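You operate a simulated robot arm through the tools that you are given. There is no shell and no other tool. Be economical: measure what you need, move in short steps, check, and stop when the job is done.

You are at the controls of a simulated robot arm. One attempt, no reset.

TASK
Level the cold low iron with the shim that its bubble calls for.
Fine: one mark off takes shim one; free the wing nut first, tighten it after; it stays unplugged.

Only the result counts: the job must be done as asked and must still hold three seconds after the hand-in. Knocking over, shifting, dropping, spilling or breaking anything else fails it.

THE ROBOT
A 6-joint arm with a two-finger parallel gripper, fixed in place. Base frame: the origin is at the foot of the arm, x ahead of it, y to its left, z up. Readings come in mm, degrees, newtons and seconds.
With the tool pointing down near the work surface it reaches from about 160 to 800 mm from the base axis. Its first joint turns from -166.0 to 166.0 degrees. Payload 3.91 kg.
Tool frame: the origin (TCP) lies between the finger pads and is the grasp point; the fingertips stand 30 mm ahead of it; z points along the fingers, y is the line along which they close. Largest opening 110 mm; finger width 20, thickness 10; the body of the gripper, 48 by 112 mm, starts 55 mm behind the TCP.
Orientation is that of the tool frame in the base frame, as a unit quaternion [x, y, z, w]. With the fingers straight down and closing along the base's y, the tool's x points along the base's -x, its y along +y and its z along -z.

THE INTERFACE
- The arm moves only by the tool apply_moves. Its argument "steps" is one flat list of numbers, 7 for each row, row after row: the shift along the tool's x, y, z in mm, then the turn, a rotation vector about the tool's x, y, z in degrees, then the gripper command, from -1 (shut) to 1 (fully open), values between in proportion. In form: [tx, ty, tz, wx, wy, wz, jaw, tx, ty, tz, wx, wy, wz, jaw, ...]. A call has 1 to 12 rows; each row is the pose to reach, as a shift and turn from the pose commanded when the call began, along the tool's axes at that moment. A row lasts 0.2 s, in which the tool goes at most 50 mm and 8.6 degrees; a call with a longer step from one row to the next is refused whole, and so is a gripper value outside its range. A pose out of reach is approached as far as the arm can. The call stops where the force on the tool passes 90 N (or 10 N more than at its start, if that is more) or the arm is blocked; 0.2 s more then pass. Each finger travels about 108 mm/s and halts on what it meets, pressing with about 33 N; the grip force reading is that of the motor and also rises with nothing between the fingers. The clock runs only during rows and for 0.2 s after the last one: add rows that repeat a pose to give the fingers time. It gives the time, the measured TCP pose, the force on the tool (base axes), the opening and the grip force at its end, in the units of the frame above (readings bear some noise), with the torque about the TCP (base axes, N m) and any sound that the robot's microphone picked up.
- Cameras (640 x 400 px; columns grow to the right, rows downward): "scene" is fixed at [400.1, -501.3, 1519.3]; the picture's right is [0.99, -0.17, 0.00], its down [-0.14, -0.83, -0.54] and it looks along [0.09, 0.53, -0.84] (base axes); focal length 319 px, centre (320, 200). "wrist" rides on the gripper at [77, 7, -115] in the tool frame; the picture's right is [-0.09, 1.00, 0.00], its down [-0.80, -0.07, -0.59] and it looks along [-0.59, -0.05, 0.80] (tool axes); focal length 270 px, centre (320, 200).
- camera(camera): a new picture of that camera. The clock stands still meanwhile.
- move_column(by): slides the trunk up (or, below 0, down) by that many mm; the arm rides with it, the base frame stays. It gives what a move gives, with no picture.
- probe_pixels(camera, pixels): for up to 12 pixels [column, row] of the newest picture of that camera ("zoom" is the newest enlarged one), the place [x, y, z] in the base frame of the surface seen there, good to about 3 mm. The clock stands still meanwhile.
- close_up(camera, box): a new picture of the part [left, top, right, bottom] of that camera's present view, enlarged. The clock stands still meanwhile.
- sign_off(): hands the job in; it is judged then, once.

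Keep the steps short. Do not move on a guess: measure, check each grasp and each placing, and mend mistakes. In all there are 80 turns and 34 pictures (those below and enlarged ones count). Leave the gripper open and the arm clear of the work at the hand-in unless told otherwise, and finish with a single line.

The tools are called after "Request:" as a command line: name --argument value ..., lists and objects as JSON in quotes. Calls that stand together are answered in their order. apply_moves: Moves the arm, as the interface text tells. Its arguments: {"type":"object","properties":{"steps":{"type":"array"}},"required":["steps"]} The other tools are called the same way: move_column (by) slides the trunk up or down; camera (camera) takes a picture; probe_pixels (camera, pixels) gives the place of the surface under pixels of a picture; close_up (camera, box) takes an enlarged picture of a part of a camera's view; sign_off () hands the job in.

At the start:

```text
clock: 0.0
eef_pos: [293.6, -299.1, 1126.7]
orientation: [0.0, 1.0, 0.001, 0.0]
contact_force: [0.2, -0.7, 0.5]
torque: [-0.04, 0.0, -0.03]
gripper_width: 109.8
grasp_force: 0.1
trunk travel left (down, up): [-425.0, 115.0]
```

scene: 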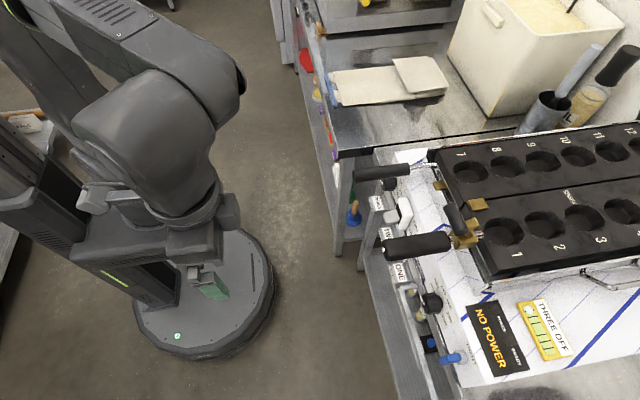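
wrist: 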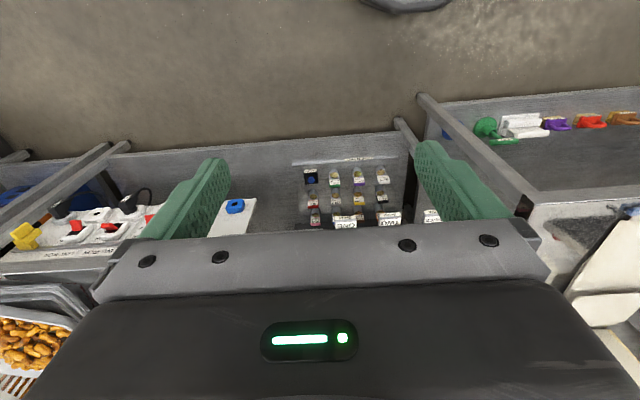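

I'll start by looking closely at the iron, its labels and the parts by it.

Request:
close_up --camera "scene" --box '[340, 140, 500, 240]'

Request:
close_up --camera "scene" --box '[380, 240, 620, 390]'

Request:
close_up --camera "wrist" --box '[220, 140, 460, 240]'

```text
4.00 times, centred on (420, 190) of scene
```

zoom: 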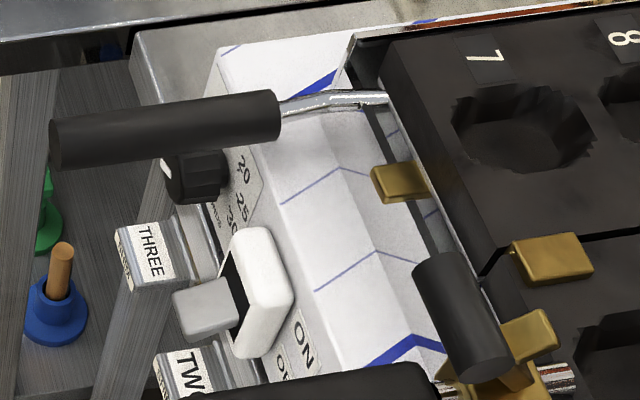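

```text
2.67 times, centred on (500, 315) of scene
```

zoom: 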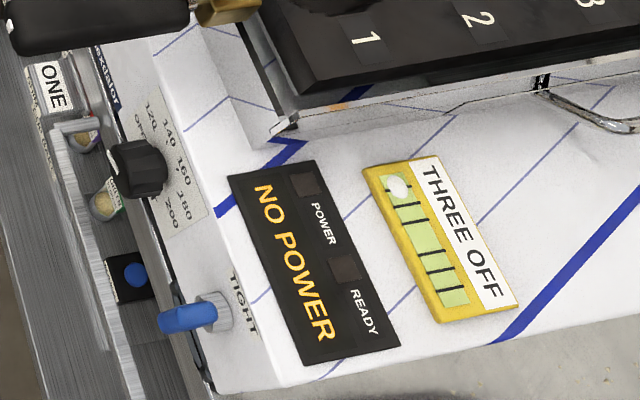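

```text
2.67 times, centred on (340, 190) of wrist
```

zoom: 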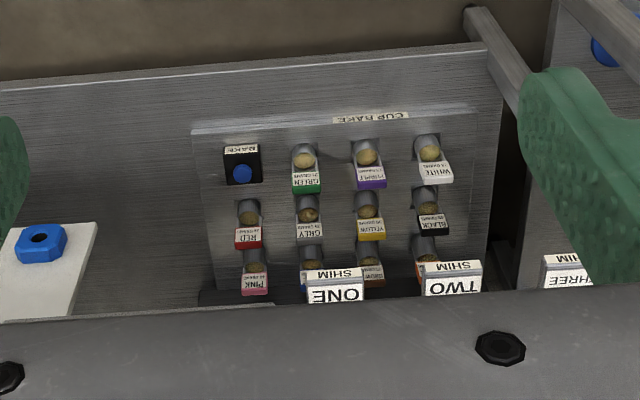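

The vial plate reads "THREE OFF" and the blue wing nut shows "TIGHT". I'll enlarge both, and the shims on the left edge.

Request:
close_up --camera "scene" --box '[505, 290, 585, 365]'

Request:
close_up --camera "scene" --box '[390, 260, 490, 400]'

Request:
camera --camera "scene"

Request:
probe_pixels --camera "scene" --pixels '[[377, 202], [388, 234], [399, 271], [452, 358], [540, 330], [415, 245], [433, 302], [495, 340], [382, 172], [463, 225], [520, 260], [405, 212]]'

```text
5.33 times, centred on (545, 328) of scene
```

zoom: 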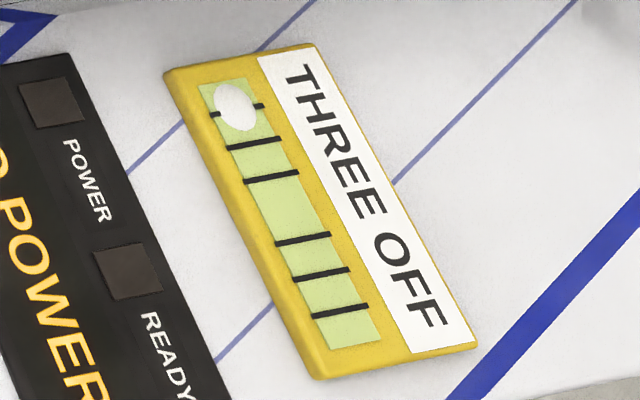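

```text
2.86 times, centred on (440, 330) of scene
```

zoom: 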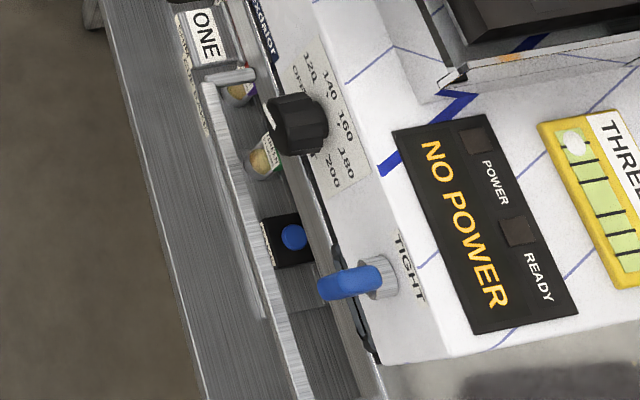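

```text
26 pictures are left
```

scene: 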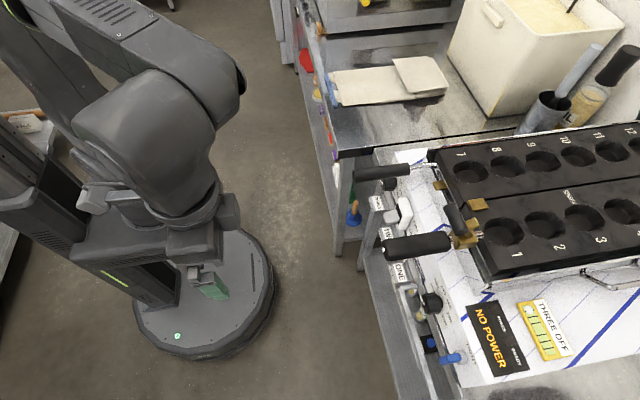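

```text
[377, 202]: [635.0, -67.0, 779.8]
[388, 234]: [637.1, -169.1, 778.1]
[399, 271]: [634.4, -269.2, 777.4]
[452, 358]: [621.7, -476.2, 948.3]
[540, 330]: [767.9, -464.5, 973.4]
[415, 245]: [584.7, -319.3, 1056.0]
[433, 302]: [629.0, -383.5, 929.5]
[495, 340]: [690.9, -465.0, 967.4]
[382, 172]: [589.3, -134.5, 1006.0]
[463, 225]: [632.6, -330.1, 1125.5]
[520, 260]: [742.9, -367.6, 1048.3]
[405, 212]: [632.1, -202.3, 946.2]
```

The bubble sits on the third mark, which calls for shim THREE. I'll probe the wrist picture for shims, plate and nut, to understand the front of the iron.

Request:
probe_pixels --camera "wrist" --pixels '[[235, 206], [240, 228], [345, 225], [388, 217], [432, 214], [360, 150], [310, 180], [75, 228], [100, 215], [20, 235], [430, 225], [530, 125]]'

Request:
apply_moves --steps '[0, 0, 0, 0, 0, 8.5, 1, 0, 0, 0, 0, 0, 17, 1, 0, 0, 0, 0, 0, 25.5, 1, 0, 0, 0, 0, 0, 34, 1, 0, 0, 0, 0, 0, 42.5, 1, 0, 0, 0, 0, 0, 51, 1, 0, 0, 0, 0, 0, 59.5, 1, 0, 0, 0, 0, 0, 68, 1, 0, 0, 0, 0, 0, 76.5, 1, 0, 0, 0, 0, 0, 85, 1, 0, 0, 0, 0, 0, 90, 1]'

```text
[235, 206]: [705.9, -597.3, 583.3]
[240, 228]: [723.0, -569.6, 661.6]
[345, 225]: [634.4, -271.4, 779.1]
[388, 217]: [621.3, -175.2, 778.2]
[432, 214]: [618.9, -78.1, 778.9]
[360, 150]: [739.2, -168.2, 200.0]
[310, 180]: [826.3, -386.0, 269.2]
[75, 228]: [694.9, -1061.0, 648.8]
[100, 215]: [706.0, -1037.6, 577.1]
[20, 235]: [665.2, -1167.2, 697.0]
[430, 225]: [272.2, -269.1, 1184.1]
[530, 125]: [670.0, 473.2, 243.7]
```

```text
clock: 2.4
eef_pos: [294.0, -299.2, 1126.8]
orientation: [0.708, 0.706, 0.0, 0.0]
contact_force: [0.3, -0.2, 0.0]
torque: [-0.01, -0.01, 0.02]
gripper_width: 110.2
grasp_force: 0.0
trunk travel left (down, up): [-425.0, 115.0]
```

That turn worked. I'll turn another 90° about the tool axis.

Request:
apply_moves --steps '[0, 0, 0, 0, 0, 8.5, 1, 0, 0, 0, 0, 0, 17, 1, 0, 0, 0, 0, 0, 25.5, 1, 0, 0, 0, 0, 0, 34, 1, 0, 0, 0, 0, 0, 42.5, 1, 0, 0, 0, 0, 0, 51, 1, 0, 0, 0, 0, 0, 59.5, 1, 0, 0, 0, 0, 0, 68, 1, 0, 0, 0, 0, 0, 76.5, 1, 0, 0, 0, 0, 0, 85, 1, 0, 0, 0, 0, 0, 90, 1]'

Request:
apply_moves --steps '[0, 0, 0, 0, 8.5, 0, 1, 0, 0, 0, 0, 17, 0, 1, 0, 0, 0, 0, 25.5, 0, 1, 0, 0, 0, 0, 34, 0, 1, 0, 0, 0, 0, 42.5, 0, 1, 0, 0, 0, 0, 51, 0, 1, 0, 0, 0, 0, 59.5, 0, 1, 0, 0, 0, 0, 68, 0, 1, 0, 0, 0, 0, 76.5, 0, 1, 0, 0, 0, 0, 85, 0, 1, 0, 0, 0, 0, 90, 0, 1]'

Request:
camera --camera "wrist"

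```text
clock: 4.8
eef_pos: [294.5, -299.4, 1127.2]
orientation: [1.0, -0.001, -0.001, 0.001]
contact_force: [0.4, 0.2, 0.1]
torque: [0.01, 0.01, 0.03]
gripper_width: 110.2
grasp_force: 0.1
trunk travel left (down, up): [-425.0, 115.0]
```

```text
clock: 7.2
eef_pos: [295.4, -299.8, 1127.5]
orientation: [0.706, 0.0, 0.708, 0.0]
contact_force: [-0.2, -0.7, -0.1]
torque: [-0.01, -0.03, 0.03]
gripper_width: 109.9
grasp_force: 0.2
trunk travel left (down, up): [-425.0, 115.0]
```

```text
25 pictures are left
```

wrist: 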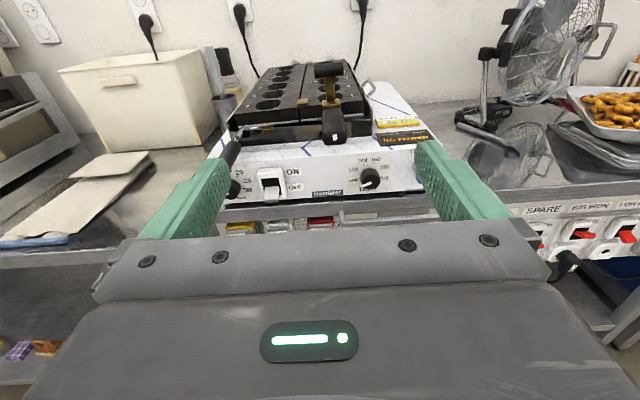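

Good forward view. I'll lower the trunk to see the iron's front and underside.

Request:
move_column --by -230

Request:
camera --camera "wrist"

Request:
close_up --camera "wrist" --box '[180, 100, 500, 240]'

```text
clock: 9.6
eef_pos: [294.9, -298.5, 896.6]
orientation: [0.707, 0.0, 0.707, 0.0]
contact_force: [0.0, 0.1, -0.4]
torque: [-0.03, 0.0, 0.0]
gripper_width: 110.0
grasp_force: 0.1
trunk travel left (down, up): [-195.0, 345.0]
```

```text
24 pictures are left
```

wrist: 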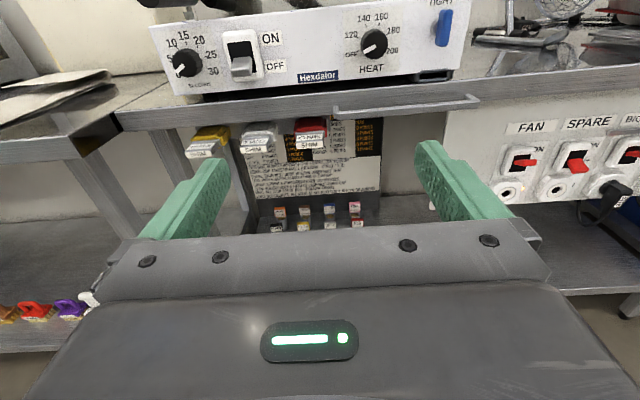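

```text
2.00 times, centred on (340, 170) of wrist
```

zoom: 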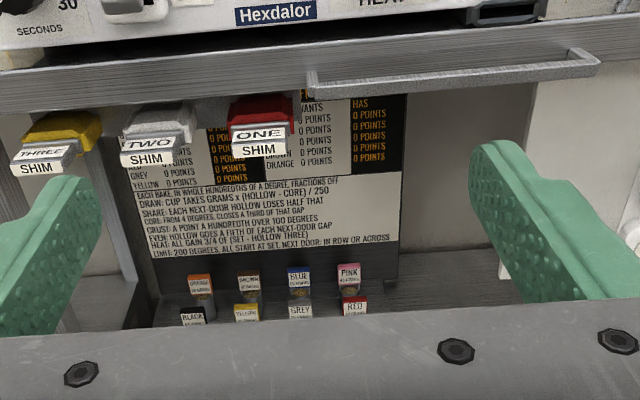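

The shims hang under the table edge: THREE yellow, TWO white, ONE red. I'll zoom on the right front corner, with its wing nut and foot.

Request:
close_up --camera "wrist" --box '[390, 0, 510, 110]'

Request:
close_up --camera "wrist" --box '[170, 100, 340, 190]'

Request:
probe_pixels --camera "wrist" --pixels '[[445, 14], [441, 30], [440, 44], [433, 75], [420, 78], [447, 74], [205, 137], [201, 151], [212, 129], [256, 135], [310, 132], [400, 103]]'

```text
3.64 times, centred on (450, 55) of wrist
```

zoom: 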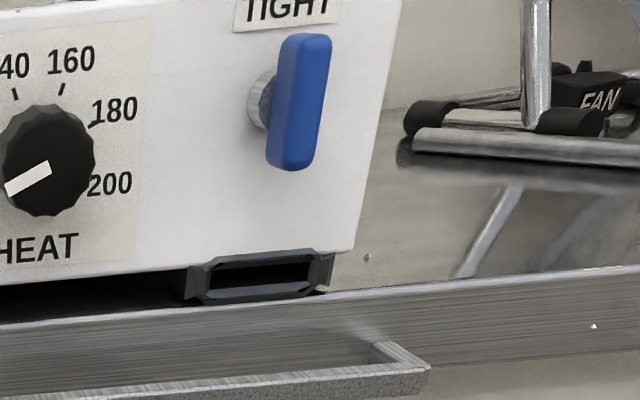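

```text
3.76 times, centred on (255, 145) of wrist
```

zoom: 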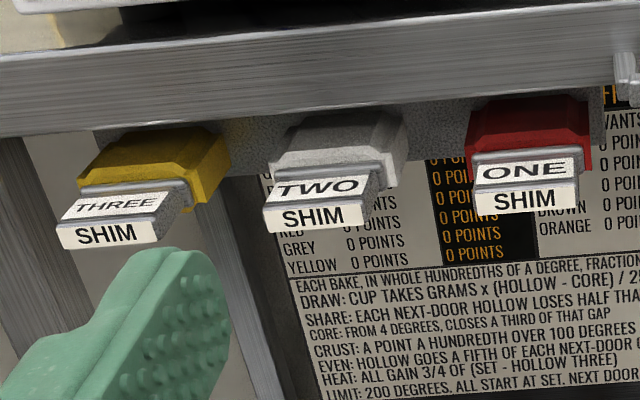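

```text
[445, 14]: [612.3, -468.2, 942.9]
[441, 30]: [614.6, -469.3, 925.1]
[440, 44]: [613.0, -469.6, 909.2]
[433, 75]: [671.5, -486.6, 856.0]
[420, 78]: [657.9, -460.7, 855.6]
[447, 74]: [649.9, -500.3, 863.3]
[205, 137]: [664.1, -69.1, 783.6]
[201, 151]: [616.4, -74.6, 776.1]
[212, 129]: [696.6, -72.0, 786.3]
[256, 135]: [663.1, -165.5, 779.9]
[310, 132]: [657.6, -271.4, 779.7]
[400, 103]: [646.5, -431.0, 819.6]
```

Shim THREE's handle is at about (616..650, -72, 780). The slot is at about (655, -480, 857), below the wing nut. I'll go closer to the nut and slot first.

Request:
apply_moves --steps '[0, 40, 25, 0, 0, 0, 1, 0, 80, 50, 0, 0, 0, 1, 0, 120, 90, 0, 0, 0, 1, 0, 160, 130, 0, 0, 0, 1, 0, 170, 160, 0, 0, 0, 1]'

Request:
camera --camera "wrist"

```text
refused: row 3 steps farther than a row can; nothing moved
```

```text
20 pictures are left
```

wrist: 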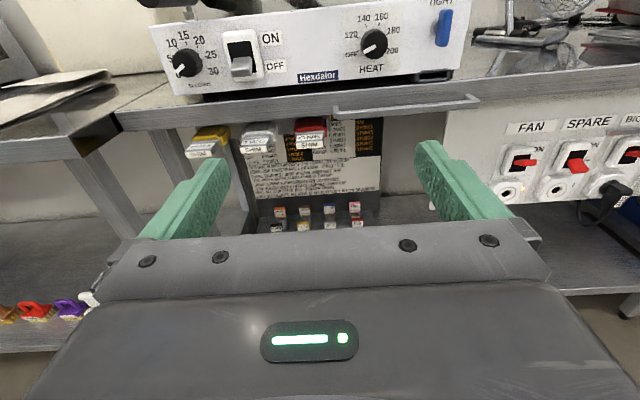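

The call was refused because a step was too long. I'll use shorter rows.

Request:
apply_moves --steps '[0, 34, 30, 0, 0, 0, 1, 0, 68, 60, 0, 0, 0, 1, 0, 102, 90, 0, 0, 0, 1, 0, 136, 120, 0, 0, 0, 1, 0, 170, 150, 0, 0, 0, 1]'

Request:
camera --camera "wrist"

```text
clock: 10.8
eef_pos: [441.3, -468.2, 895.1]
orientation: [0.707, 0.0, 0.707, 0.002]
contact_force: [-0.1, -0.3, 0.5]
torque: [0.02, 0.0, -0.03]
gripper_width: 110.1
grasp_force: 0.0
trunk travel left (down, up): [-195.0, 345.0]
```

```text
19 pictures are left
```

wrist: 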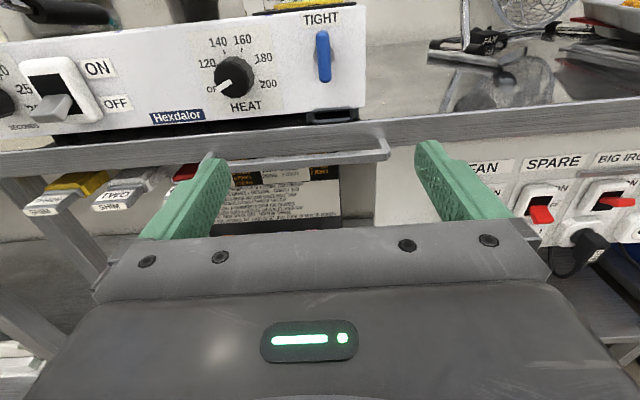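

Request:
probe_pixels --camera "wrist" --pixels '[[322, 33], [324, 58], [325, 80], [318, 60], [300, 60], [345, 60], [312, 118], [333, 109], [333, 115], [354, 113], [333, 121], [384, 150]]'

Request:
close_up --camera "wrist" --box '[280, 10, 400, 160]'

```text
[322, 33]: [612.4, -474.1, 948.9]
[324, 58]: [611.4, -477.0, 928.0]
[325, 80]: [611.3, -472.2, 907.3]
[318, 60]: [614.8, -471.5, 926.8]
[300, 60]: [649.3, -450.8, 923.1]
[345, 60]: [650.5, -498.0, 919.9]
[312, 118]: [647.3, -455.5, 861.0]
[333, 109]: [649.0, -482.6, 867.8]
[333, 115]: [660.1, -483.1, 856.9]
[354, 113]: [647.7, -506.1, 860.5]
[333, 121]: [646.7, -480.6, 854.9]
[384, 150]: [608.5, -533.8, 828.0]
```

```text
2.67 times, centred on (340, 85) of wrist
```

zoom: 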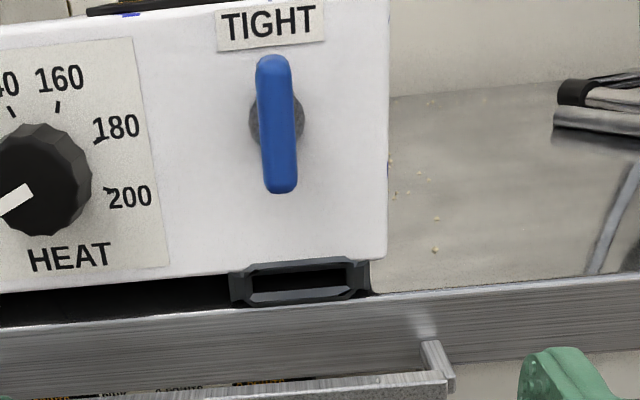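

The nut blade is vertical, centred at y -474.5, z 928, with its front at x 611. I'll approach so the tips reach x 628, stopping short of the hub.

Request:
apply_moves --steps '[17, 6, 40, 0, 0, 0, 0.2, 33, 6, 80, 0, 0, 0, 0.2, 33, 6, 110, 0, 0, 0, 0.2, 33, 6, 140, 0, 0, 0, 0.2, 33, 6, 156, 0, 0, 0, 0.2]'

Request:
camera --camera "wrist"

```text
clock: 12.0
eef_pos: [600.3, -475.3, 931.6]
orientation: [0.707, -0.001, 0.707, 0.0]
contact_force: [-0.1, 0.9, 0.1]
torque: [0.01, -0.03, -0.01]
gripper_width: 66.1
grasp_force: 0.0
trunk travel left (down, up): [-195.0, 345.0]
```

```text
17 pictures are left
```

wrist: 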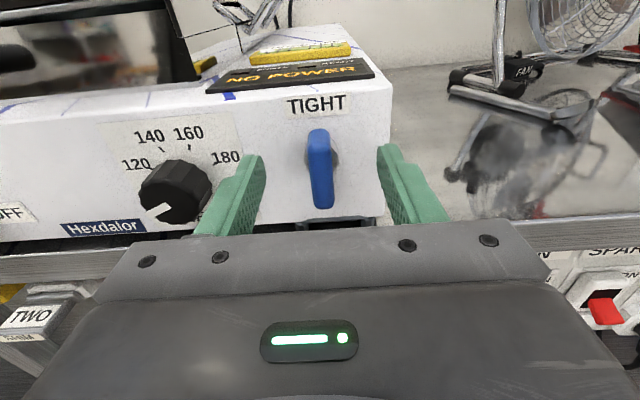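

The nut is centred between the fingers. I'll drop 3 mm and close on the blade.

Request:
apply_moves --steps '[-3, 0, 0, 0, 0, 0, -0.2, -3, 0, 0, 0, 0, 0, -1, -3, 0, 0, 0, 0, 0, -1, -3, 0, 0, 0, 0, 0, -1]'

```text
clock: 13.0
eef_pos: [602.0, -474.7, 927.5]
orientation: [0.707, -0.001, 0.707, 0.001]
contact_force: [2.8, -3.9, 2.0]
torque: [-0.01, -0.17, -0.04]
gripper_width: 13.1
grasp_force: 44.6
trunk travel left (down, up): [-195.0, 345.0]
```

Held, at 13 mm. I'll turn counterclockwise as seen from the front (negative about tool z), 45° first.

Request:
apply_moves --steps '[0, 0, 0, 0, 0, -8, -1, 0, 0, 0, 0, 0, -16, -1, 0, 0, 0, 0, 0, -24, -1, 0, 0, 0, 0, 0, -32, -1, 0, 0, 0, 0, 0, -40, -1, 0, 0, 0, 0, 0, -45, -1]'

Request:
close_up --camera "wrist" --box '[200, 20, 440, 220]'

```text
clock: 14.4
eef_pos: [600.7, -474.9, 926.5]
orientation: [0.652, 0.272, 0.653, 0.272]
contact_force: [11.6, -1.2, 7.0]
torque: [0.02, 0.64, -0.9]
gripper_width: 12.9
grasp_force: 44.4
trunk travel left (down, up): [-195.0, 345.0]
```

```text
2.00 times, centred on (320, 120) of wrist
```

zoom: 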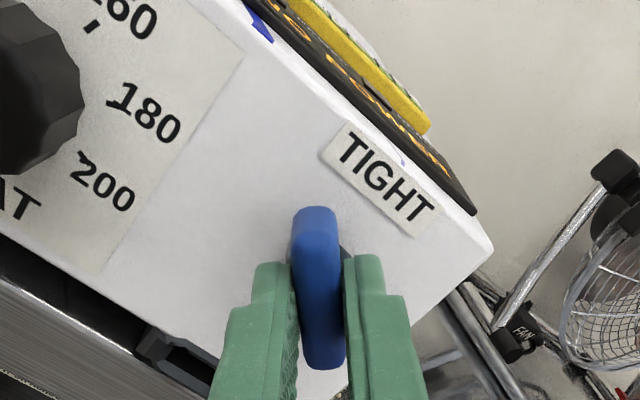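

The nut turns with the hand. I'll go on to 90°.

Request:
apply_moves --steps '[0, 0, 0, 0, 0, -8, -1, 0, 0, 0, 0, 0, -16, -1, 0, 0, 0, 0, 0, -24, -1, 0, 0, 0, 0, 0, -32, -1, 0, 0, 0, 0, 0, -40, -1, 0, 0, 0, 0, 0, -45, -1]'

Request:
close_up --camera "scene" --box '[400, 280, 600, 400]'

```text
clock: 15.8
eef_pos: [601.6, -475.6, 926.4]
orientation: [0.499, 0.5, 0.499, 0.501]
contact_force: [13.2, -6.4, 10.4]
torque: [0.18, -0.05, 0.93]
gripper_width: 12.8
grasp_force: 44.0
trunk travel left (down, up): [-195.0, 345.0]
```

```text
3.20 times, centred on (500, 340) of scene
```

zoom: 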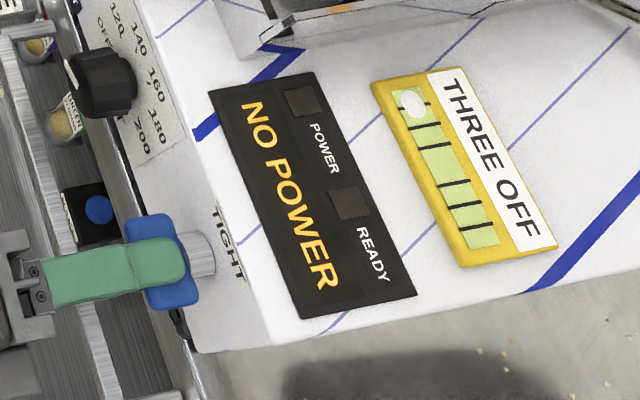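

The label still reads TIGHT at 90° and I felt no stop. I'll go on another 45°, watching the torque.

Request:
apply_moves --steps '[0, 0, 0, 0, 0, -8, -1, 0, 0, 0, 0, 0, -16, -1, 0, 0, 0, 0, 0, -24, -1, 0, 0, 0, 0, 0, -32, -1, 0, 0, 0, 0, 0, -40, -1, 0, 0, 0, 0, 0, -45, -1]'

Request:
close_up --camera "scene" --box '[420, 310, 520, 380]'

```text
clock: 17.2
eef_pos: [599.7, -476.1, 927.2]
orientation: [0.271, 0.652, 0.272, 0.653]
contact_force: [0.7, -2.6, 9.5]
torque: [3.85, -0.26, -0.21]
gripper_width: 35.7
grasp_force: 45.4
trunk travel left (down, up): [-195.0, 345.0]
```

```text
5.71 times, centred on (470, 345) of scene
```

zoom: 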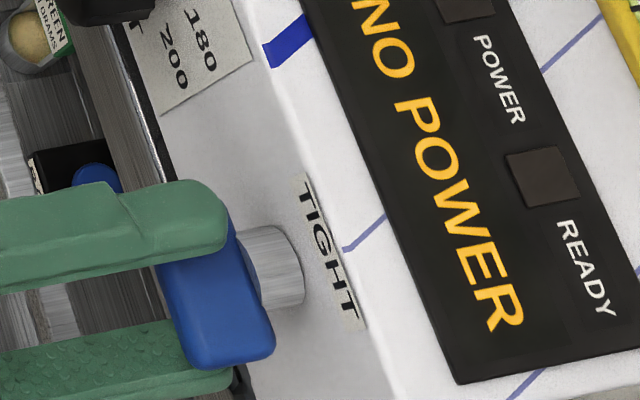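

There is a stop near 90°; the blade stayed and the fingers were pushed apart. TIGHT is simply the label of the upright position. I'll open, back off and look.

Request:
apply_moves --steps '[0, 0, 0, 0, 0, 0, 0.2, 0, 0, 0, 0, 0, 0, 0.2, 0, 0, -30, 0, 0, 0, 0.2, 0, 0, -70, 0, 0, 0, 0.2, 0, 0, -110, 0, 0, 0, 0.2, 0, 0, -150, 0, 0, 0, 0.2]'

Request:
apply_moves --steps '[0, 0, 0, 0, 0, 8.5, 0.2, 0, 0, 0, 0, 0, 17, 0.2, 0, 0, 0, 0, 0, 25.5, 0.2, 0, 0, 0, 0, 0, 34, 0.2, 0, 0, 0, 0, 0, 42.5, 0.2, 0, 0, 0, 0, 0, 51, 0.2, 0, 0, 0, 0, 0, 59.5, 0.2, 0, 0, 0, 0, 0, 68, 0.2, 0, 0, 0, 0, 0, 76.5, 0.2, 0, 0, 0, 0, 0, 85, 0.2]'

Request:
apply_moves --steps '[0, 0, 0, 0, 0, 8.5, 0.2, 0, 0, 0, 0, 0, 17, 0.2, 0, 0, 0, 0, 0, 25.5, 0.2, 0, 0, 0, 0, 0, 34, 0.2, 0, 0, 0, 0, 0, 42.5, 0.2, 0, 0, 0, 0, 0, 50, 0.2]'

Request:
camera --camera "wrist"

```text
clock: 18.6
eef_pos: [450.1, -473.3, 926.9]
orientation: [0.27, 0.654, 0.271, 0.653]
contact_force: [0.4, 0.5, -1.3]
torque: [-0.01, -0.02, -0.04]
gripper_width: 66.0
grasp_force: 0.1
trunk travel left (down, up): [-195.0, 345.0]
```

```text
clock: 20.8
eef_pos: [451.8, -474.7, 925.9]
orientation: [0.641, 0.298, 0.641, 0.298]
contact_force: [0.4, -0.4, 0.2]
torque: [-0.01, -0.02, -0.01]
gripper_width: 65.8
grasp_force: 0.1
trunk travel left (down, up): [-195.0, 345.0]
```

```text
clock: 22.2
eef_pos: [452.1, -474.9, 928.1]
orientation: [0.707, -0.001, 0.707, -0.002]
contact_force: [0.2, 0.2, -0.1]
torque: [0.0, 0.0, -0.03]
gripper_width: 65.9
grasp_force: 0.0
trunk travel left (down, up): [-195.0, 345.0]
```

```text
13 pictures are left
```

wrist: 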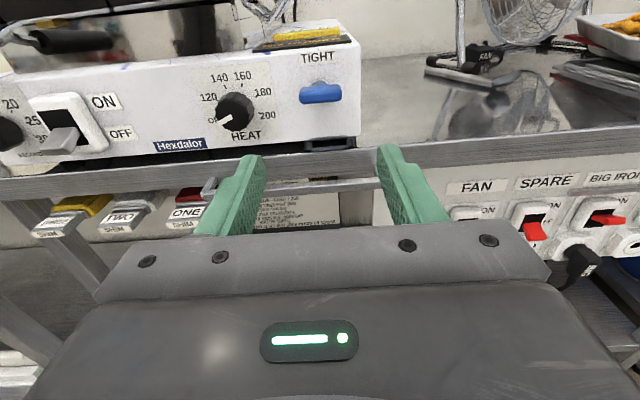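

The nut is now horizontal and free. I'll lower the trunk and shift over to shim THREE (y ≈ -73).

Request:
move_column --by -145

Request:
apply_moves --steps '[0, -45, 0, 0, 0, 0, 0.2, 0, -90, 0, 0, 0, 0, 0.2, 0, -135, 0, 0, 0, 0, 0.2, 0, -180, 0, 0, 0, 0, 0.2, 0, -225, 0, 0, 0, 0, 0.2, 0, -270, 0, 0, 0, 0, 0.2, 0, -315, 0, 0, 0, 0, 0.2, 0, -360, 0, 0, 0, 0, 0.2, 0, -402, 0, 0, 0, 0, 0.2]'

Request:
camera --camera "wrist"

```text
clock: 23.9
eef_pos: [451.1, -474.1, 782.5]
orientation: [0.707, 0.0, 0.708, 0.0]
contact_force: [-0.6, 0.2, 0.1]
torque: [0.0, 0.0, -0.01]
gripper_width: 66.0
grasp_force: 0.0
trunk travel left (down, up): [-50.0, 490.0]
```

```text
clock: 25.9
eef_pos: [452.2, -75.6, 782.2]
orientation: [0.708, 0.0, 0.707, 0.0]
contact_force: [0.0, -0.2, -0.5]
torque: [-0.01, 0.02, 0.0]
gripper_width: 66.1
grasp_force: 0.0
trunk travel left (down, up): [-50.0, 490.0]
```

```text
12 pictures are left
```

wrist: 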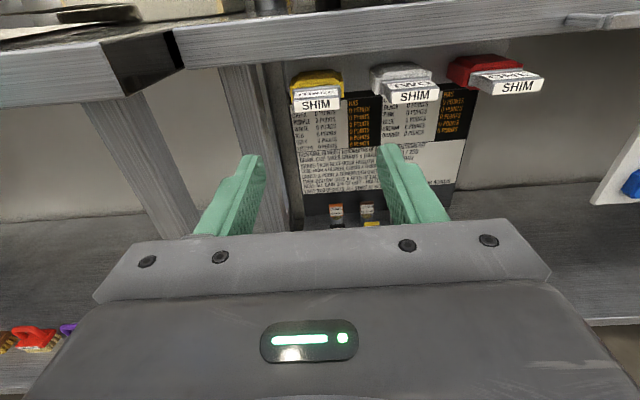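

I'll enlarge shim THREE and probe its handle edges.

Request:
close_up --camera "wrist" --box '[260, 40, 380, 130]'

Request:
probe_pixels --camera "wrist" --pixels '[[296, 106], [339, 104], [317, 100], [317, 109], [317, 95], [317, 90], [317, 78], [342, 85], [317, 72], [317, 50], [300, 70], [388, 101]]'

```text
4.44 times, centred on (320, 85) of wrist
```

zoom: 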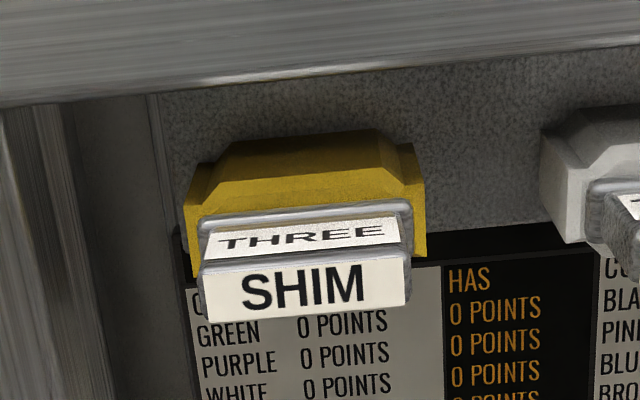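

```text
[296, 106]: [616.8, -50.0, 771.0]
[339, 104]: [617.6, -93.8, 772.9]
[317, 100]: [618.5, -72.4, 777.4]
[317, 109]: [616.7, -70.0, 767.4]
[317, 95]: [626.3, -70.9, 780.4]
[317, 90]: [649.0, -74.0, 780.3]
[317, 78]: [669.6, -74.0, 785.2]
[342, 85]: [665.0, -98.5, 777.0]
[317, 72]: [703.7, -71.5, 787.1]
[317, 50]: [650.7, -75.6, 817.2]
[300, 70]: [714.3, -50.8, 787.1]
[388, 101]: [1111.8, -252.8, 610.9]
```

The handle spans x 617–650, y -50 to -94, z 766–781, and the yellow part is its sleeve. I'll move in with the TCP at (613, -72, 776).

Request:
apply_moves --steps '[-6, -3.6, 40, 0, 0, 0, 0.2, -6, -3.6, 80, 0, 0, 0, 0.2, -6, -3.6, 120, 0, 0, 0, 0.2, -6, -3.6, 150, 0, 0, 0, 0.2, -6, -3.6, 161, 0, 0, 0, 0.2]'

Request:
close_up --camera "wrist" --box '[220, 90, 420, 230]'

```text
clock: 27.1
eef_pos: [611.2, -69.5, 774.7]
orientation: [0.707, -0.001, 0.707, 0.001]
contact_force: [0.3, 0.6, 1.0]
torque: [0.02, 0.0, -0.02]
gripper_width: 65.9
grasp_force: 0.0
trunk travel left (down, up): [-50.0, 490.0]
```

```text
2.86 times, centred on (320, 160) of wrist
```

zoom: 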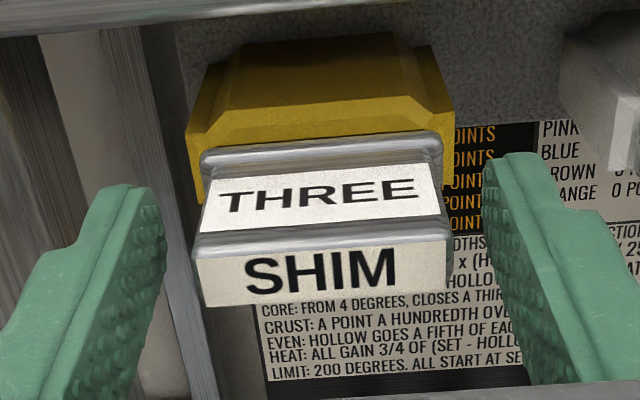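

Centred. I'll probe the sleeve front for later alignment, then close.

Request:
probe_pixels --camera "zoom" --pixels '[[192, 165], [448, 150], [325, 128], [325, 110], [205, 175], [440, 165], [325, 150], [200, 290], [445, 275], [325, 245], [325, 295], [450, 118]]'

Request:
apply_moves --steps '[0, 0, 2, 0, 0, 0, -0.1, 0, 0, 2, 0, 0, 0, -1, 0, 0, 2, 0, 0, 0, -1, 0, 0, 2, 0, 0, 0, -1]'

```text
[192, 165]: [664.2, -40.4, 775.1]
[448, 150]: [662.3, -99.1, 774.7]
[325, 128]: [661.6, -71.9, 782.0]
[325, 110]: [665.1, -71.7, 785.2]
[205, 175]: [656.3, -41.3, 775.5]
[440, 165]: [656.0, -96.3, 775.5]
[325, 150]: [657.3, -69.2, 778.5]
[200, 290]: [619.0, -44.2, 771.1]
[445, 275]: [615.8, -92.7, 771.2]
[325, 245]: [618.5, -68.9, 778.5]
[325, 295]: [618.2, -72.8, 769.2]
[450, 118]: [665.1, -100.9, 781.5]
```

```text
clock: 28.1
eef_pos: [614.5, -69.6, 775.6]
orientation: [0.707, -0.001, 0.707, 0.001]
contact_force: [-6.8, -1.5, -0.7]
torque: [0.0, 0.09, -0.09]
gripper_width: 49.4
grasp_force: 32.8
trunk travel left (down, up): [-50.0, 490.0]
```

Held, at 49.4 mm. I'll pull straight back.

Request:
apply_moves --steps '[0, 0, -15, 0, 0, 0, -1, 0, 0, -35, 0, 0, 0, -1, 0, 0, -65, 0, 0, 0, -1, 0, 0, -100, 0, 0, 0, -1, 0, 0, -140, 0, 0, 0, -1]'

Request:
close_up --camera "wrist" --box '[200, 40, 440, 230]'

```text
clock: 29.3
eef_pos: [473.1, -68.1, 777.6]
orientation: [0.707, 0.0, 0.707, 0.0]
contact_force: [0.8, 0.4, -0.4]
torque: [-0.02, 0.01, -0.01]
gripper_width: 49.4
grasp_force: 32.4
trunk travel left (down, up): [-50.0, 490.0]
```

```text
2.11 times, centred on (320, 135) of wrist
```

zoom: 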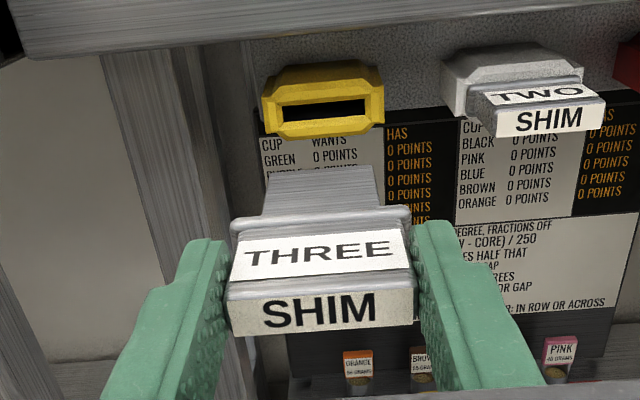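

The shim came out cleanly. I'll measure the tongue and the sleeve's opening.

Request:
probe_pixels --camera "zoom" --pixels '[[268, 174], [380, 170], [322, 172], [322, 195], [262, 210], [386, 206], [275, 112], [370, 108], [322, 98], [322, 122], [268, 105], [380, 100]]'

Request:
move_column --by 120

```text
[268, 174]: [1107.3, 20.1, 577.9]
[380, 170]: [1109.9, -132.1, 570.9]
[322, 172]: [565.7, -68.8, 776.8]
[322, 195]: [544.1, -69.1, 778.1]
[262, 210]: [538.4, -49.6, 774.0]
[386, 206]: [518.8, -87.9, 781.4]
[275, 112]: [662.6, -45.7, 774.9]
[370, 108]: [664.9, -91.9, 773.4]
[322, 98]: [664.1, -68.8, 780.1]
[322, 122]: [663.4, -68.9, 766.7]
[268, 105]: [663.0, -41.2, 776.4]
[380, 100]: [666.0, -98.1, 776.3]
```

```text
clock: 30.8
eef_pos: [472.7, -68.6, 896.8]
orientation: [0.707, 0.0, 0.707, 0.0]
contact_force: [0.6, -0.3, -0.6]
torque: [0.02, 0.01, 0.0]
gripper_width: 49.3
grasp_force: 33.0
trunk travel left (down, up): [-170.0, 370.0]
```

The tongue is about 40 mm wide with its tip 93 mm ahead of the TCP. I'll shift across to the slot under the wing nut.

Request:
apply_moves --steps '[0, 40, -10, 0, 0, 0, -1, 0, 80, -20, 0, 0, 0, -1, 0, 125, -20, 0, 0, 0, -1, 0, 170, -20, 0, 0, 0, -1, 0, 215, -20, 0, 0, 0, -1, 0, 260, -20, 0, 0, 0, -1, 0, 305, -20, 0, 0, 0, -1, 0, 350, -20, 0, 0, 0, -1, 0, 390, -20, 0, 0, 0, -1, 0, 412, -20, 0, 0, 0, -1]'

Request:
close_up --camera "wrist" --box '[240, 40, 400, 160]'

```text
clock: 33.0
eef_pos: [454.2, -478.6, 897.6]
orientation: [0.707, 0.0, 0.707, 0.0]
contact_force: [0.0, -0.4, -0.4]
torque: [0.0, 0.03, 0.0]
gripper_width: 49.4
grasp_force: 33.4
trunk travel left (down, up): [-170.0, 370.0]
```

```text
3.33 times, centred on (320, 100) of wrist
```

zoom: 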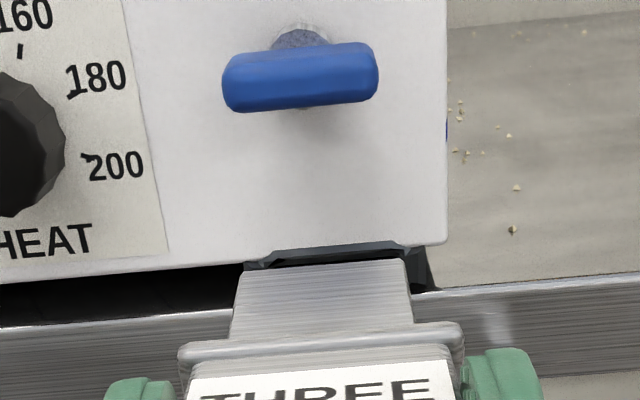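

The tongue hides the slot. I'll lower to insertion height, z ≈ 864, so the slot shows above the tongue.

Request:
apply_moves --steps '[-15, 2, 0, 0, 0, 0, -1, -34, 2, 0, 0, 0, 0, -1]'

Request:
close_up --camera "wrist" --box '[260, 40, 380, 140]'

```text
clock: 33.6
eef_pos: [452.9, -482.5, 863.3]
orientation: [0.708, 0.001, 0.707, 0.0]
contact_force: [-0.6, -1.8, 0.0]
torque: [0.02, 0.01, -0.07]
gripper_width: 48.8
grasp_force: 32.7
trunk travel left (down, up): [-170.0, 370.0]
```

```text
4.00 times, centred on (320, 90) of wrist
```

zoom: 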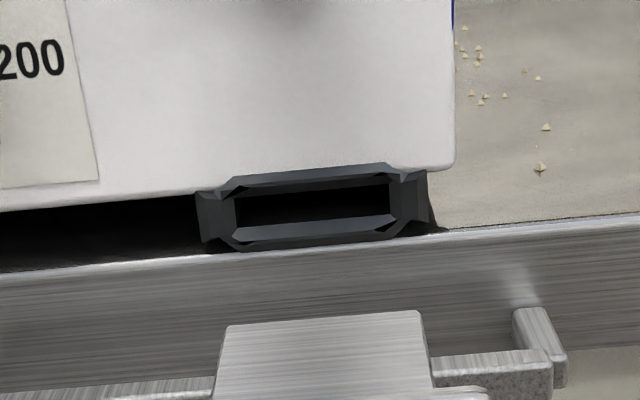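

Request:
probe_pixels --camera "zoom" --pixels '[[205, 218], [420, 205], [315, 178], [315, 187], [315, 228], [315, 240], [230, 212], [398, 198], [315, 205], [315, 312], [222, 340], [420, 330]]'

```text
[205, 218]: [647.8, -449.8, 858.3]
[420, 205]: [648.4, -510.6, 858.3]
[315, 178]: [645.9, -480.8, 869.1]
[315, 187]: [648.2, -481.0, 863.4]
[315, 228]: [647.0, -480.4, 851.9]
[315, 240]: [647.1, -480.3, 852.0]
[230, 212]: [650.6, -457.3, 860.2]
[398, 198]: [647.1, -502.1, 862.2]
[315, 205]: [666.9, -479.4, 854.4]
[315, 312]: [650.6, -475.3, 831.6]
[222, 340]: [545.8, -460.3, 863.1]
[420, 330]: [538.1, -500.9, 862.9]
```

The slot centre is at about (647.5, -480.2, 857.7), so the TCP should be at z ≈ 860. I'll advance to just before the mouth and check.

Request:
apply_moves --steps '[-3.4, -1, 30, 0, 0, 0, -1, -3.4, -1, 60, 0, 0, 0, -1, -3.4, -1, 90, 0, 0, 0, -1]'

Request:
close_up --camera "wrist" --box '[260, 60, 380, 160]'

```text
clock: 34.4
eef_pos: [543.8, -481.8, 860.6]
orientation: [0.707, -0.001, 0.707, 0.001]
contact_force: [-1.2, 0.0, 0.0]
torque: [0.05, 0.04, 0.02]
gripper_width: 48.9
grasp_force: 32.8
trunk travel left (down, up): [-170.0, 370.0]
```

```text
4.00 times, centred on (320, 110) of wrist
```

zoom: 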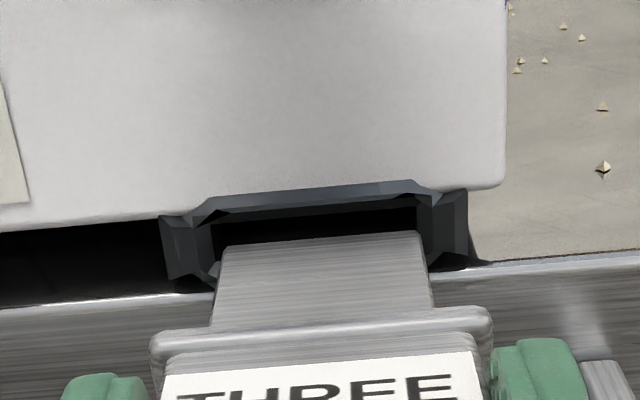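

Nearly aligned; the tongue looks about 1 mm to the right. I'll probe to confirm.

Request:
probe_pixels --camera "zoom" --pixels '[[230, 252], [415, 242], [322, 245], [322, 260], [168, 240], [462, 225], [316, 190], [316, 208], [200, 240], [432, 220], [225, 260], [418, 250]]'

```text
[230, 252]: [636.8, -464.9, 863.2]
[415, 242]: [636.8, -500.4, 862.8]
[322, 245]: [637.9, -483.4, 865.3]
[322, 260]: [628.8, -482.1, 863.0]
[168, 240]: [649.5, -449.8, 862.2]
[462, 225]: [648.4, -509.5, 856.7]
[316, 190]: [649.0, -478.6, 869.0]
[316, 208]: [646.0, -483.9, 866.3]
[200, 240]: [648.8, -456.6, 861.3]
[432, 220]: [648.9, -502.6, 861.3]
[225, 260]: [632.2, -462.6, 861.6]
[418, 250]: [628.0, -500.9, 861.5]
```

Slot centre y is -479.7 and the tongue's is -482. I'll shift 1.8 mm left and 1 mm down, and ease in by 22 mm.

Request:
apply_moves --steps '[-1, -1.8, 4, 0, 0, 0, -1, -1, -1.8, 10, 0, 0, 0, -1, -1, -1.8, 16, 0, 0, 0, -1, -1, -1.8, 22, 0, 0, 0, -1]'

```text
clock: 35.4
eef_pos: [565.9, -479.4, 861.8]
orientation: [0.707, 0.0, 0.707, 0.0]
contact_force: [-1.9, -0.2, 5.6]
torque: [0.09, -0.52, -0.02]
gripper_width: 49.1
grasp_force: 33.2
trunk travel left (down, up): [-170.0, 370.0]
```

It is entering, with the floor pressing lightly upward (5.6 N). I'll raise 1.5 mm and continue.

Request:
apply_moves --steps '[1.5, 0, 0, 0, 0, 0, -1, 1.5, 0, 6, 0, 0, 0, -1, 1.5, 0, 12, 0, 0, 0, -1, 1.5, 0, 18, 0, 0, 0, -1]'

```text
clock: 36.4
eef_pos: [582.5, -480.3, 861.0]
orientation: [0.707, 0.0, 0.707, -0.001]
contact_force: [0.7, 1.3, -0.4]
torque: [0.01, -0.01, 0.01]
gripper_width: 49.1
grasp_force: 33.3
trunk travel left (down, up): [-170.0, 370.0]
```

It runs free. I'll carry on to the seat, near x 598.

Request:
apply_moves --steps '[0, 0, 6, 0, 0, 0, -1, 0, 0, 12, 0, 0, 0, -1, 0, 0, 15, 0, 0, 0, -1, 0, 0, 17, 0, 0, 0, -1]'

Request:
close_up --camera "wrist" --box '[220, 60, 420, 200]'

```text
clock: 37.4
eef_pos: [595.8, -479.1, 860.3]
orientation: [0.707, 0.001, 0.708, 0.0]
contact_force: [-32.1, 10.9, -0.7]
torque: [0.07, 0.14, 0.52]
gripper_width: 49.0
grasp_force: 33.4
trunk travel left (down, up): [-170.0, 370.0]
```

```text
2.86 times, centred on (320, 130) of wrist
```

zoom: 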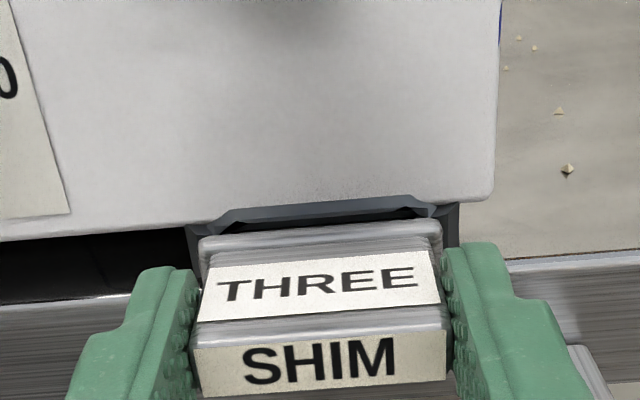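

It looks seated, with a 32 N reaction. I'll press 3 mm more to make sure, then read the bubble.

Request:
apply_moves --steps '[0, 0, 2, 0, 0, 0, -1, 0, 0, 3, 0, 0, 0, -1]'

Request:
close_up --camera "scene" --box '[400, 250, 600, 390]'

```text
clock: 38.0
eef_pos: [595.8, -480.0, 860.7]
orientation: [0.707, 0.0, 0.707, 0.0]
contact_force: [-80.6, 25.1, -13.5]
torque: [-0.12, 0.56, 0.87]
gripper_width: 49.1
grasp_force: 33.3
trunk travel left (down, up): [-170.0, 370.0]
```

```text
2.86 times, centred on (500, 320) of scene
```

zoom: 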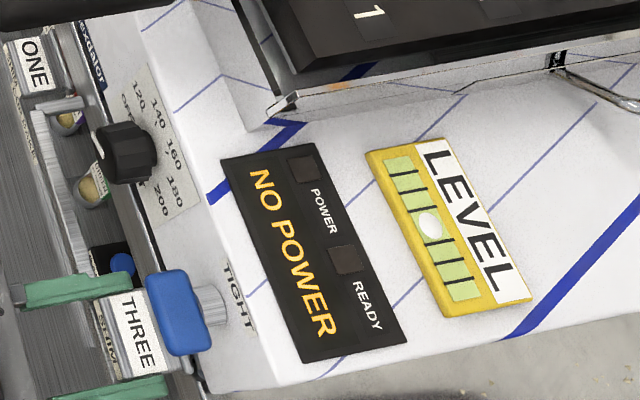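

The display reads LEVEL. I'll relieve the push, open and retreat.

Request:
apply_moves --steps '[0, 0, -5, 0, 0, 0, -1, 0, 0, -5, 0, 0, 0, 0.2, 0, 0, -5, 0, 0, 0, 0.2, 0, 0, -5, 0, 0, 0, 0.2, 0, 0, -35, 0, 0, 0, 0.2, 0, 0, -75, 0, 0, 0, 0.2, 0, 0, -115, 0, 0, 0, 0.2, 0, 0, -150, 0, 0, 0, 0.2]'

Request:
move_column --by 67

Request:
apply_moves --steps '[0, 0, 0, 0, 0, -8.5, 0.2, 0, 0, 0, 0, 0, -17, 0.2, 0, 0, 0, 0, 0, -25.5, 0.2, 0, 0, 0, 0, 0, -34, 0.2, 0, 0, 0, 0, 0, -42.5, 0.2, 0, 0, 0, 0, 0, -51, 0.2, 0, 0, 0, 0, 0, -59.5, 0.2, 0, 0, 0, 0, 0, -68, 0.2, 0, 0, 0, 0, 0, -76.5, 0.2, 0, 0, 0, 0, 0, -85, 0.2, 0, 0, 0, 0, 0, -90, 0.2]'

Request:
camera --camera "wrist"

```text
clock: 39.8
eef_pos: [452.9, -477.3, 858.0]
orientation: [0.707, -0.001, 0.707, 0.0]
contact_force: [0.2, 0.6, -1.1]
torque: [-0.01, 0.01, -0.01]
gripper_width: 66.0
grasp_force: 0.1
trunk travel left (down, up): [-170.0, 370.0]
```

```text
clock: 40.9
eef_pos: [453.0, -477.1, 924.2]
orientation: [0.707, 0.001, 0.707, -0.001]
contact_force: [-0.3, -0.1, 0.0]
torque: [0.01, -0.01, 0.0]
gripper_width: 65.7
grasp_force: 0.1
trunk travel left (down, up): [-237.0, 303.0]
```

```text
clock: 43.3
eef_pos: [454.7, -477.4, 923.9]
orientation: [0.499, 0.5, 0.5, 0.501]
contact_force: [-0.8, 0.3, 1.0]
torque: [0.0, 0.01, -0.01]
gripper_width: 66.0
grasp_force: 0.0
trunk travel left (down, up): [-237.0, 303.0]
```

```text
3 pictures are left
```

wrist: 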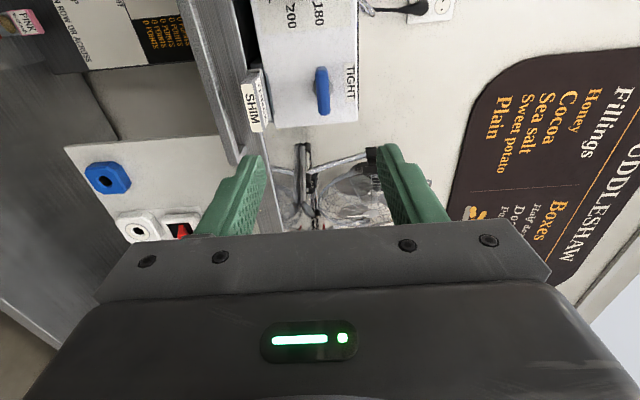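

Request:
probe_pixels --camera "wrist" --pixels '[[322, 70], [323, 80], [323, 90], [324, 100], [324, 110], [318, 90], [328, 90], [255, 105]]'

```text
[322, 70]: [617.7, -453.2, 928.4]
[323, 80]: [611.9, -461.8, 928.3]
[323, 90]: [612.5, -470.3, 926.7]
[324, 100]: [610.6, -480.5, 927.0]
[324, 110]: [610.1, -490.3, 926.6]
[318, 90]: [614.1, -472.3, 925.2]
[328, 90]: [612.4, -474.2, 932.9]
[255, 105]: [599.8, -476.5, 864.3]
```

The nut is centred at y -473.5, z 928. I'll go in and grip it.

Request:
apply_moves --steps '[3, 4, 40, 0, 0, 0, 0.2, 3, 4, 80, 0, 0, 0, 0.2, 3, 4, 120, 0, 0, 0, 0.2, 3, 4, 146, 0, 0, 0, 0.2, 3, 4, 146, 0, 0, 0, -0.2, 3, 4, 146, 0, 0, 0, -1, 3, 4, 146, 0, 0, 0, -1, 3, 4, 146, 0, 0, 0, -1]'

```text
clock: 45.1
eef_pos: [599.3, -473.3, 927.2]
orientation: [0.5, 0.5, 0.5, 0.499]
contact_force: [-3.1, 3.4, -10.8]
torque: [0.05, -0.01, -0.13]
gripper_width: 12.8
grasp_force: 44.5
trunk travel left (down, up): [-237.0, 303.0]
```

Gripped, at 12.8 mm. I'll turn clockwise 90° back to TIGHT.

Request:
apply_moves --steps '[0, 0, 0, 0, 0, 8, -1, 0, 0, 0, 0, 0, 16, -1, 0, 0, 0, 0, 0, 24, -1, 0, 0, 0, 0, 0, 32, -1, 0, 0, 0, 0, 0, 40, -1, 0, 0, 0, 0, 0, 48, -1, 0, 0, 0, 0, 0, 56, -1, 0, 0, 0, 0, 0, 64, -1, 0, 0, 0, 0, 0, 72, -1, 0, 0, 0, 0, 0, 80, -1, 0, 0, 0, 0, 0, 88, -1, 0, 0, 0, 0, 0, 92, -1]'

```text
clock: 47.7
eef_pos: [599.3, -474.7, 927.7]
orientation: [0.707, -0.013, 0.707, -0.012]
contact_force: [-1.4, 3.0, -9.2]
torque: [-1.08, 0.73, 0.1]
gripper_width: 13.0
grasp_force: 45.8
trunk travel left (down, up): [-237.0, 303.0]
```

The torque is rising (-1.1 N m), so it is at the stop. I'll turn 6° more to snug it, ease back, open and retreat.

Request:
apply_moves --steps '[0, 0, 0, 0, 0, 3, -1, 0, 0, 0, 0, 0, 6, -1, 0, 0, 0, 0, 0, 6, -1]'

Request:
apply_moves --steps '[0, 0, 0, 0, 0, 0, 0.2, 0, 0, 0, 0, 0, 0, 0.2, 0, 0, 0, 0, 0, 0, 0.2, 0, 0, -30, 0, 0, 0, 0.2, 0, 0, -70, 0, 0, 0, 0.2, 0, 0, -110, 0, 0, 0, 0.2, 0, 0, -150, 0, 0, 0, 0.2, 0, 0, -195, 0, 0, 0, 0.2]'

Request:
camera --camera "wrist"

Request:
close_up --camera "scene" --box '[370, 240, 600, 400]'

```text
clock: 48.5
eef_pos: [599.7, -475.0, 929.2]
orientation: [0.705, -0.049, 0.706, -0.049]
contact_force: [5.7, -2.1, -4.1]
torque: [-1.12, 0.09, 0.0]
gripper_width: 15.5
grasp_force: 45.3
trunk travel left (down, up): [-237.0, 303.0]
```

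```text
clock: 50.3
eef_pos: [405.0, -473.9, 927.4]
orientation: [0.706, -0.049, 0.705, -0.05]
contact_force: [0.3, -0.3, 0.0]
torque: [0.01, -0.02, 0.01]
gripper_width: 66.0
grasp_force: 0.1
trunk travel left (down, up): [-237.0, 303.0]
```

```text
2 pictures are left
```

wrist: 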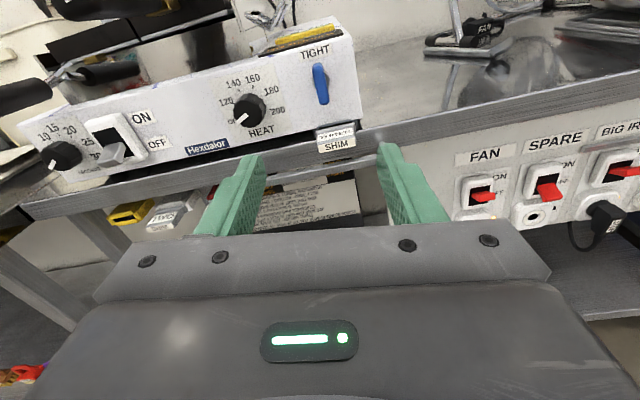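

```text
2.50 times, centred on (485, 320) of scene
```

zoom: 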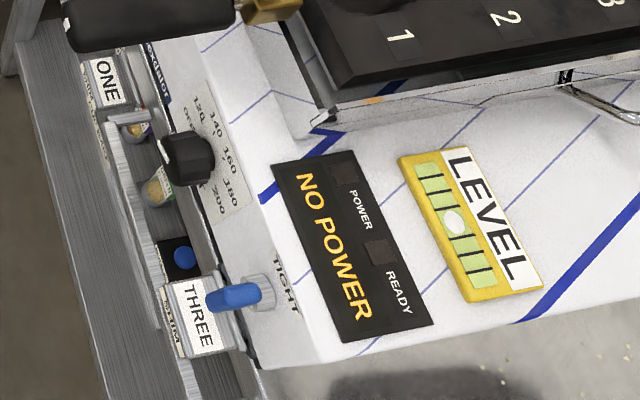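

LEVEL shows, shim THREE is seated, the nut is upright at TIGHT and power is off. I'll open fully, back off a little and hand in.

Request:
apply_moves --steps '[0, 0, -30, 0, 0, 0, 1, 0, 0, -60, 0, 0, 0, 1, 0, 0, -60, 0, 0, 0, 1]'

Request:
sign_off

```text
clock: 51.1
eef_pos: [345.2, -475.4, 929.7]
orientation: [0.705, -0.051, 0.705, -0.049]
contact_force: [-0.4, 0.3, 0.3]
torque: [0.03, -0.01, -0.03]
gripper_width: 110.0
grasp_force: 0.1
trunk travel left (down, up): [-237.0, 303.0]
```

```text
The job is handed in.
```

The job is handed in: the bubble called for shim THREE, which is seated in the slot, the display reads LEVEL, the wing nut is back at TIGHT, and the iron is still unplugged.
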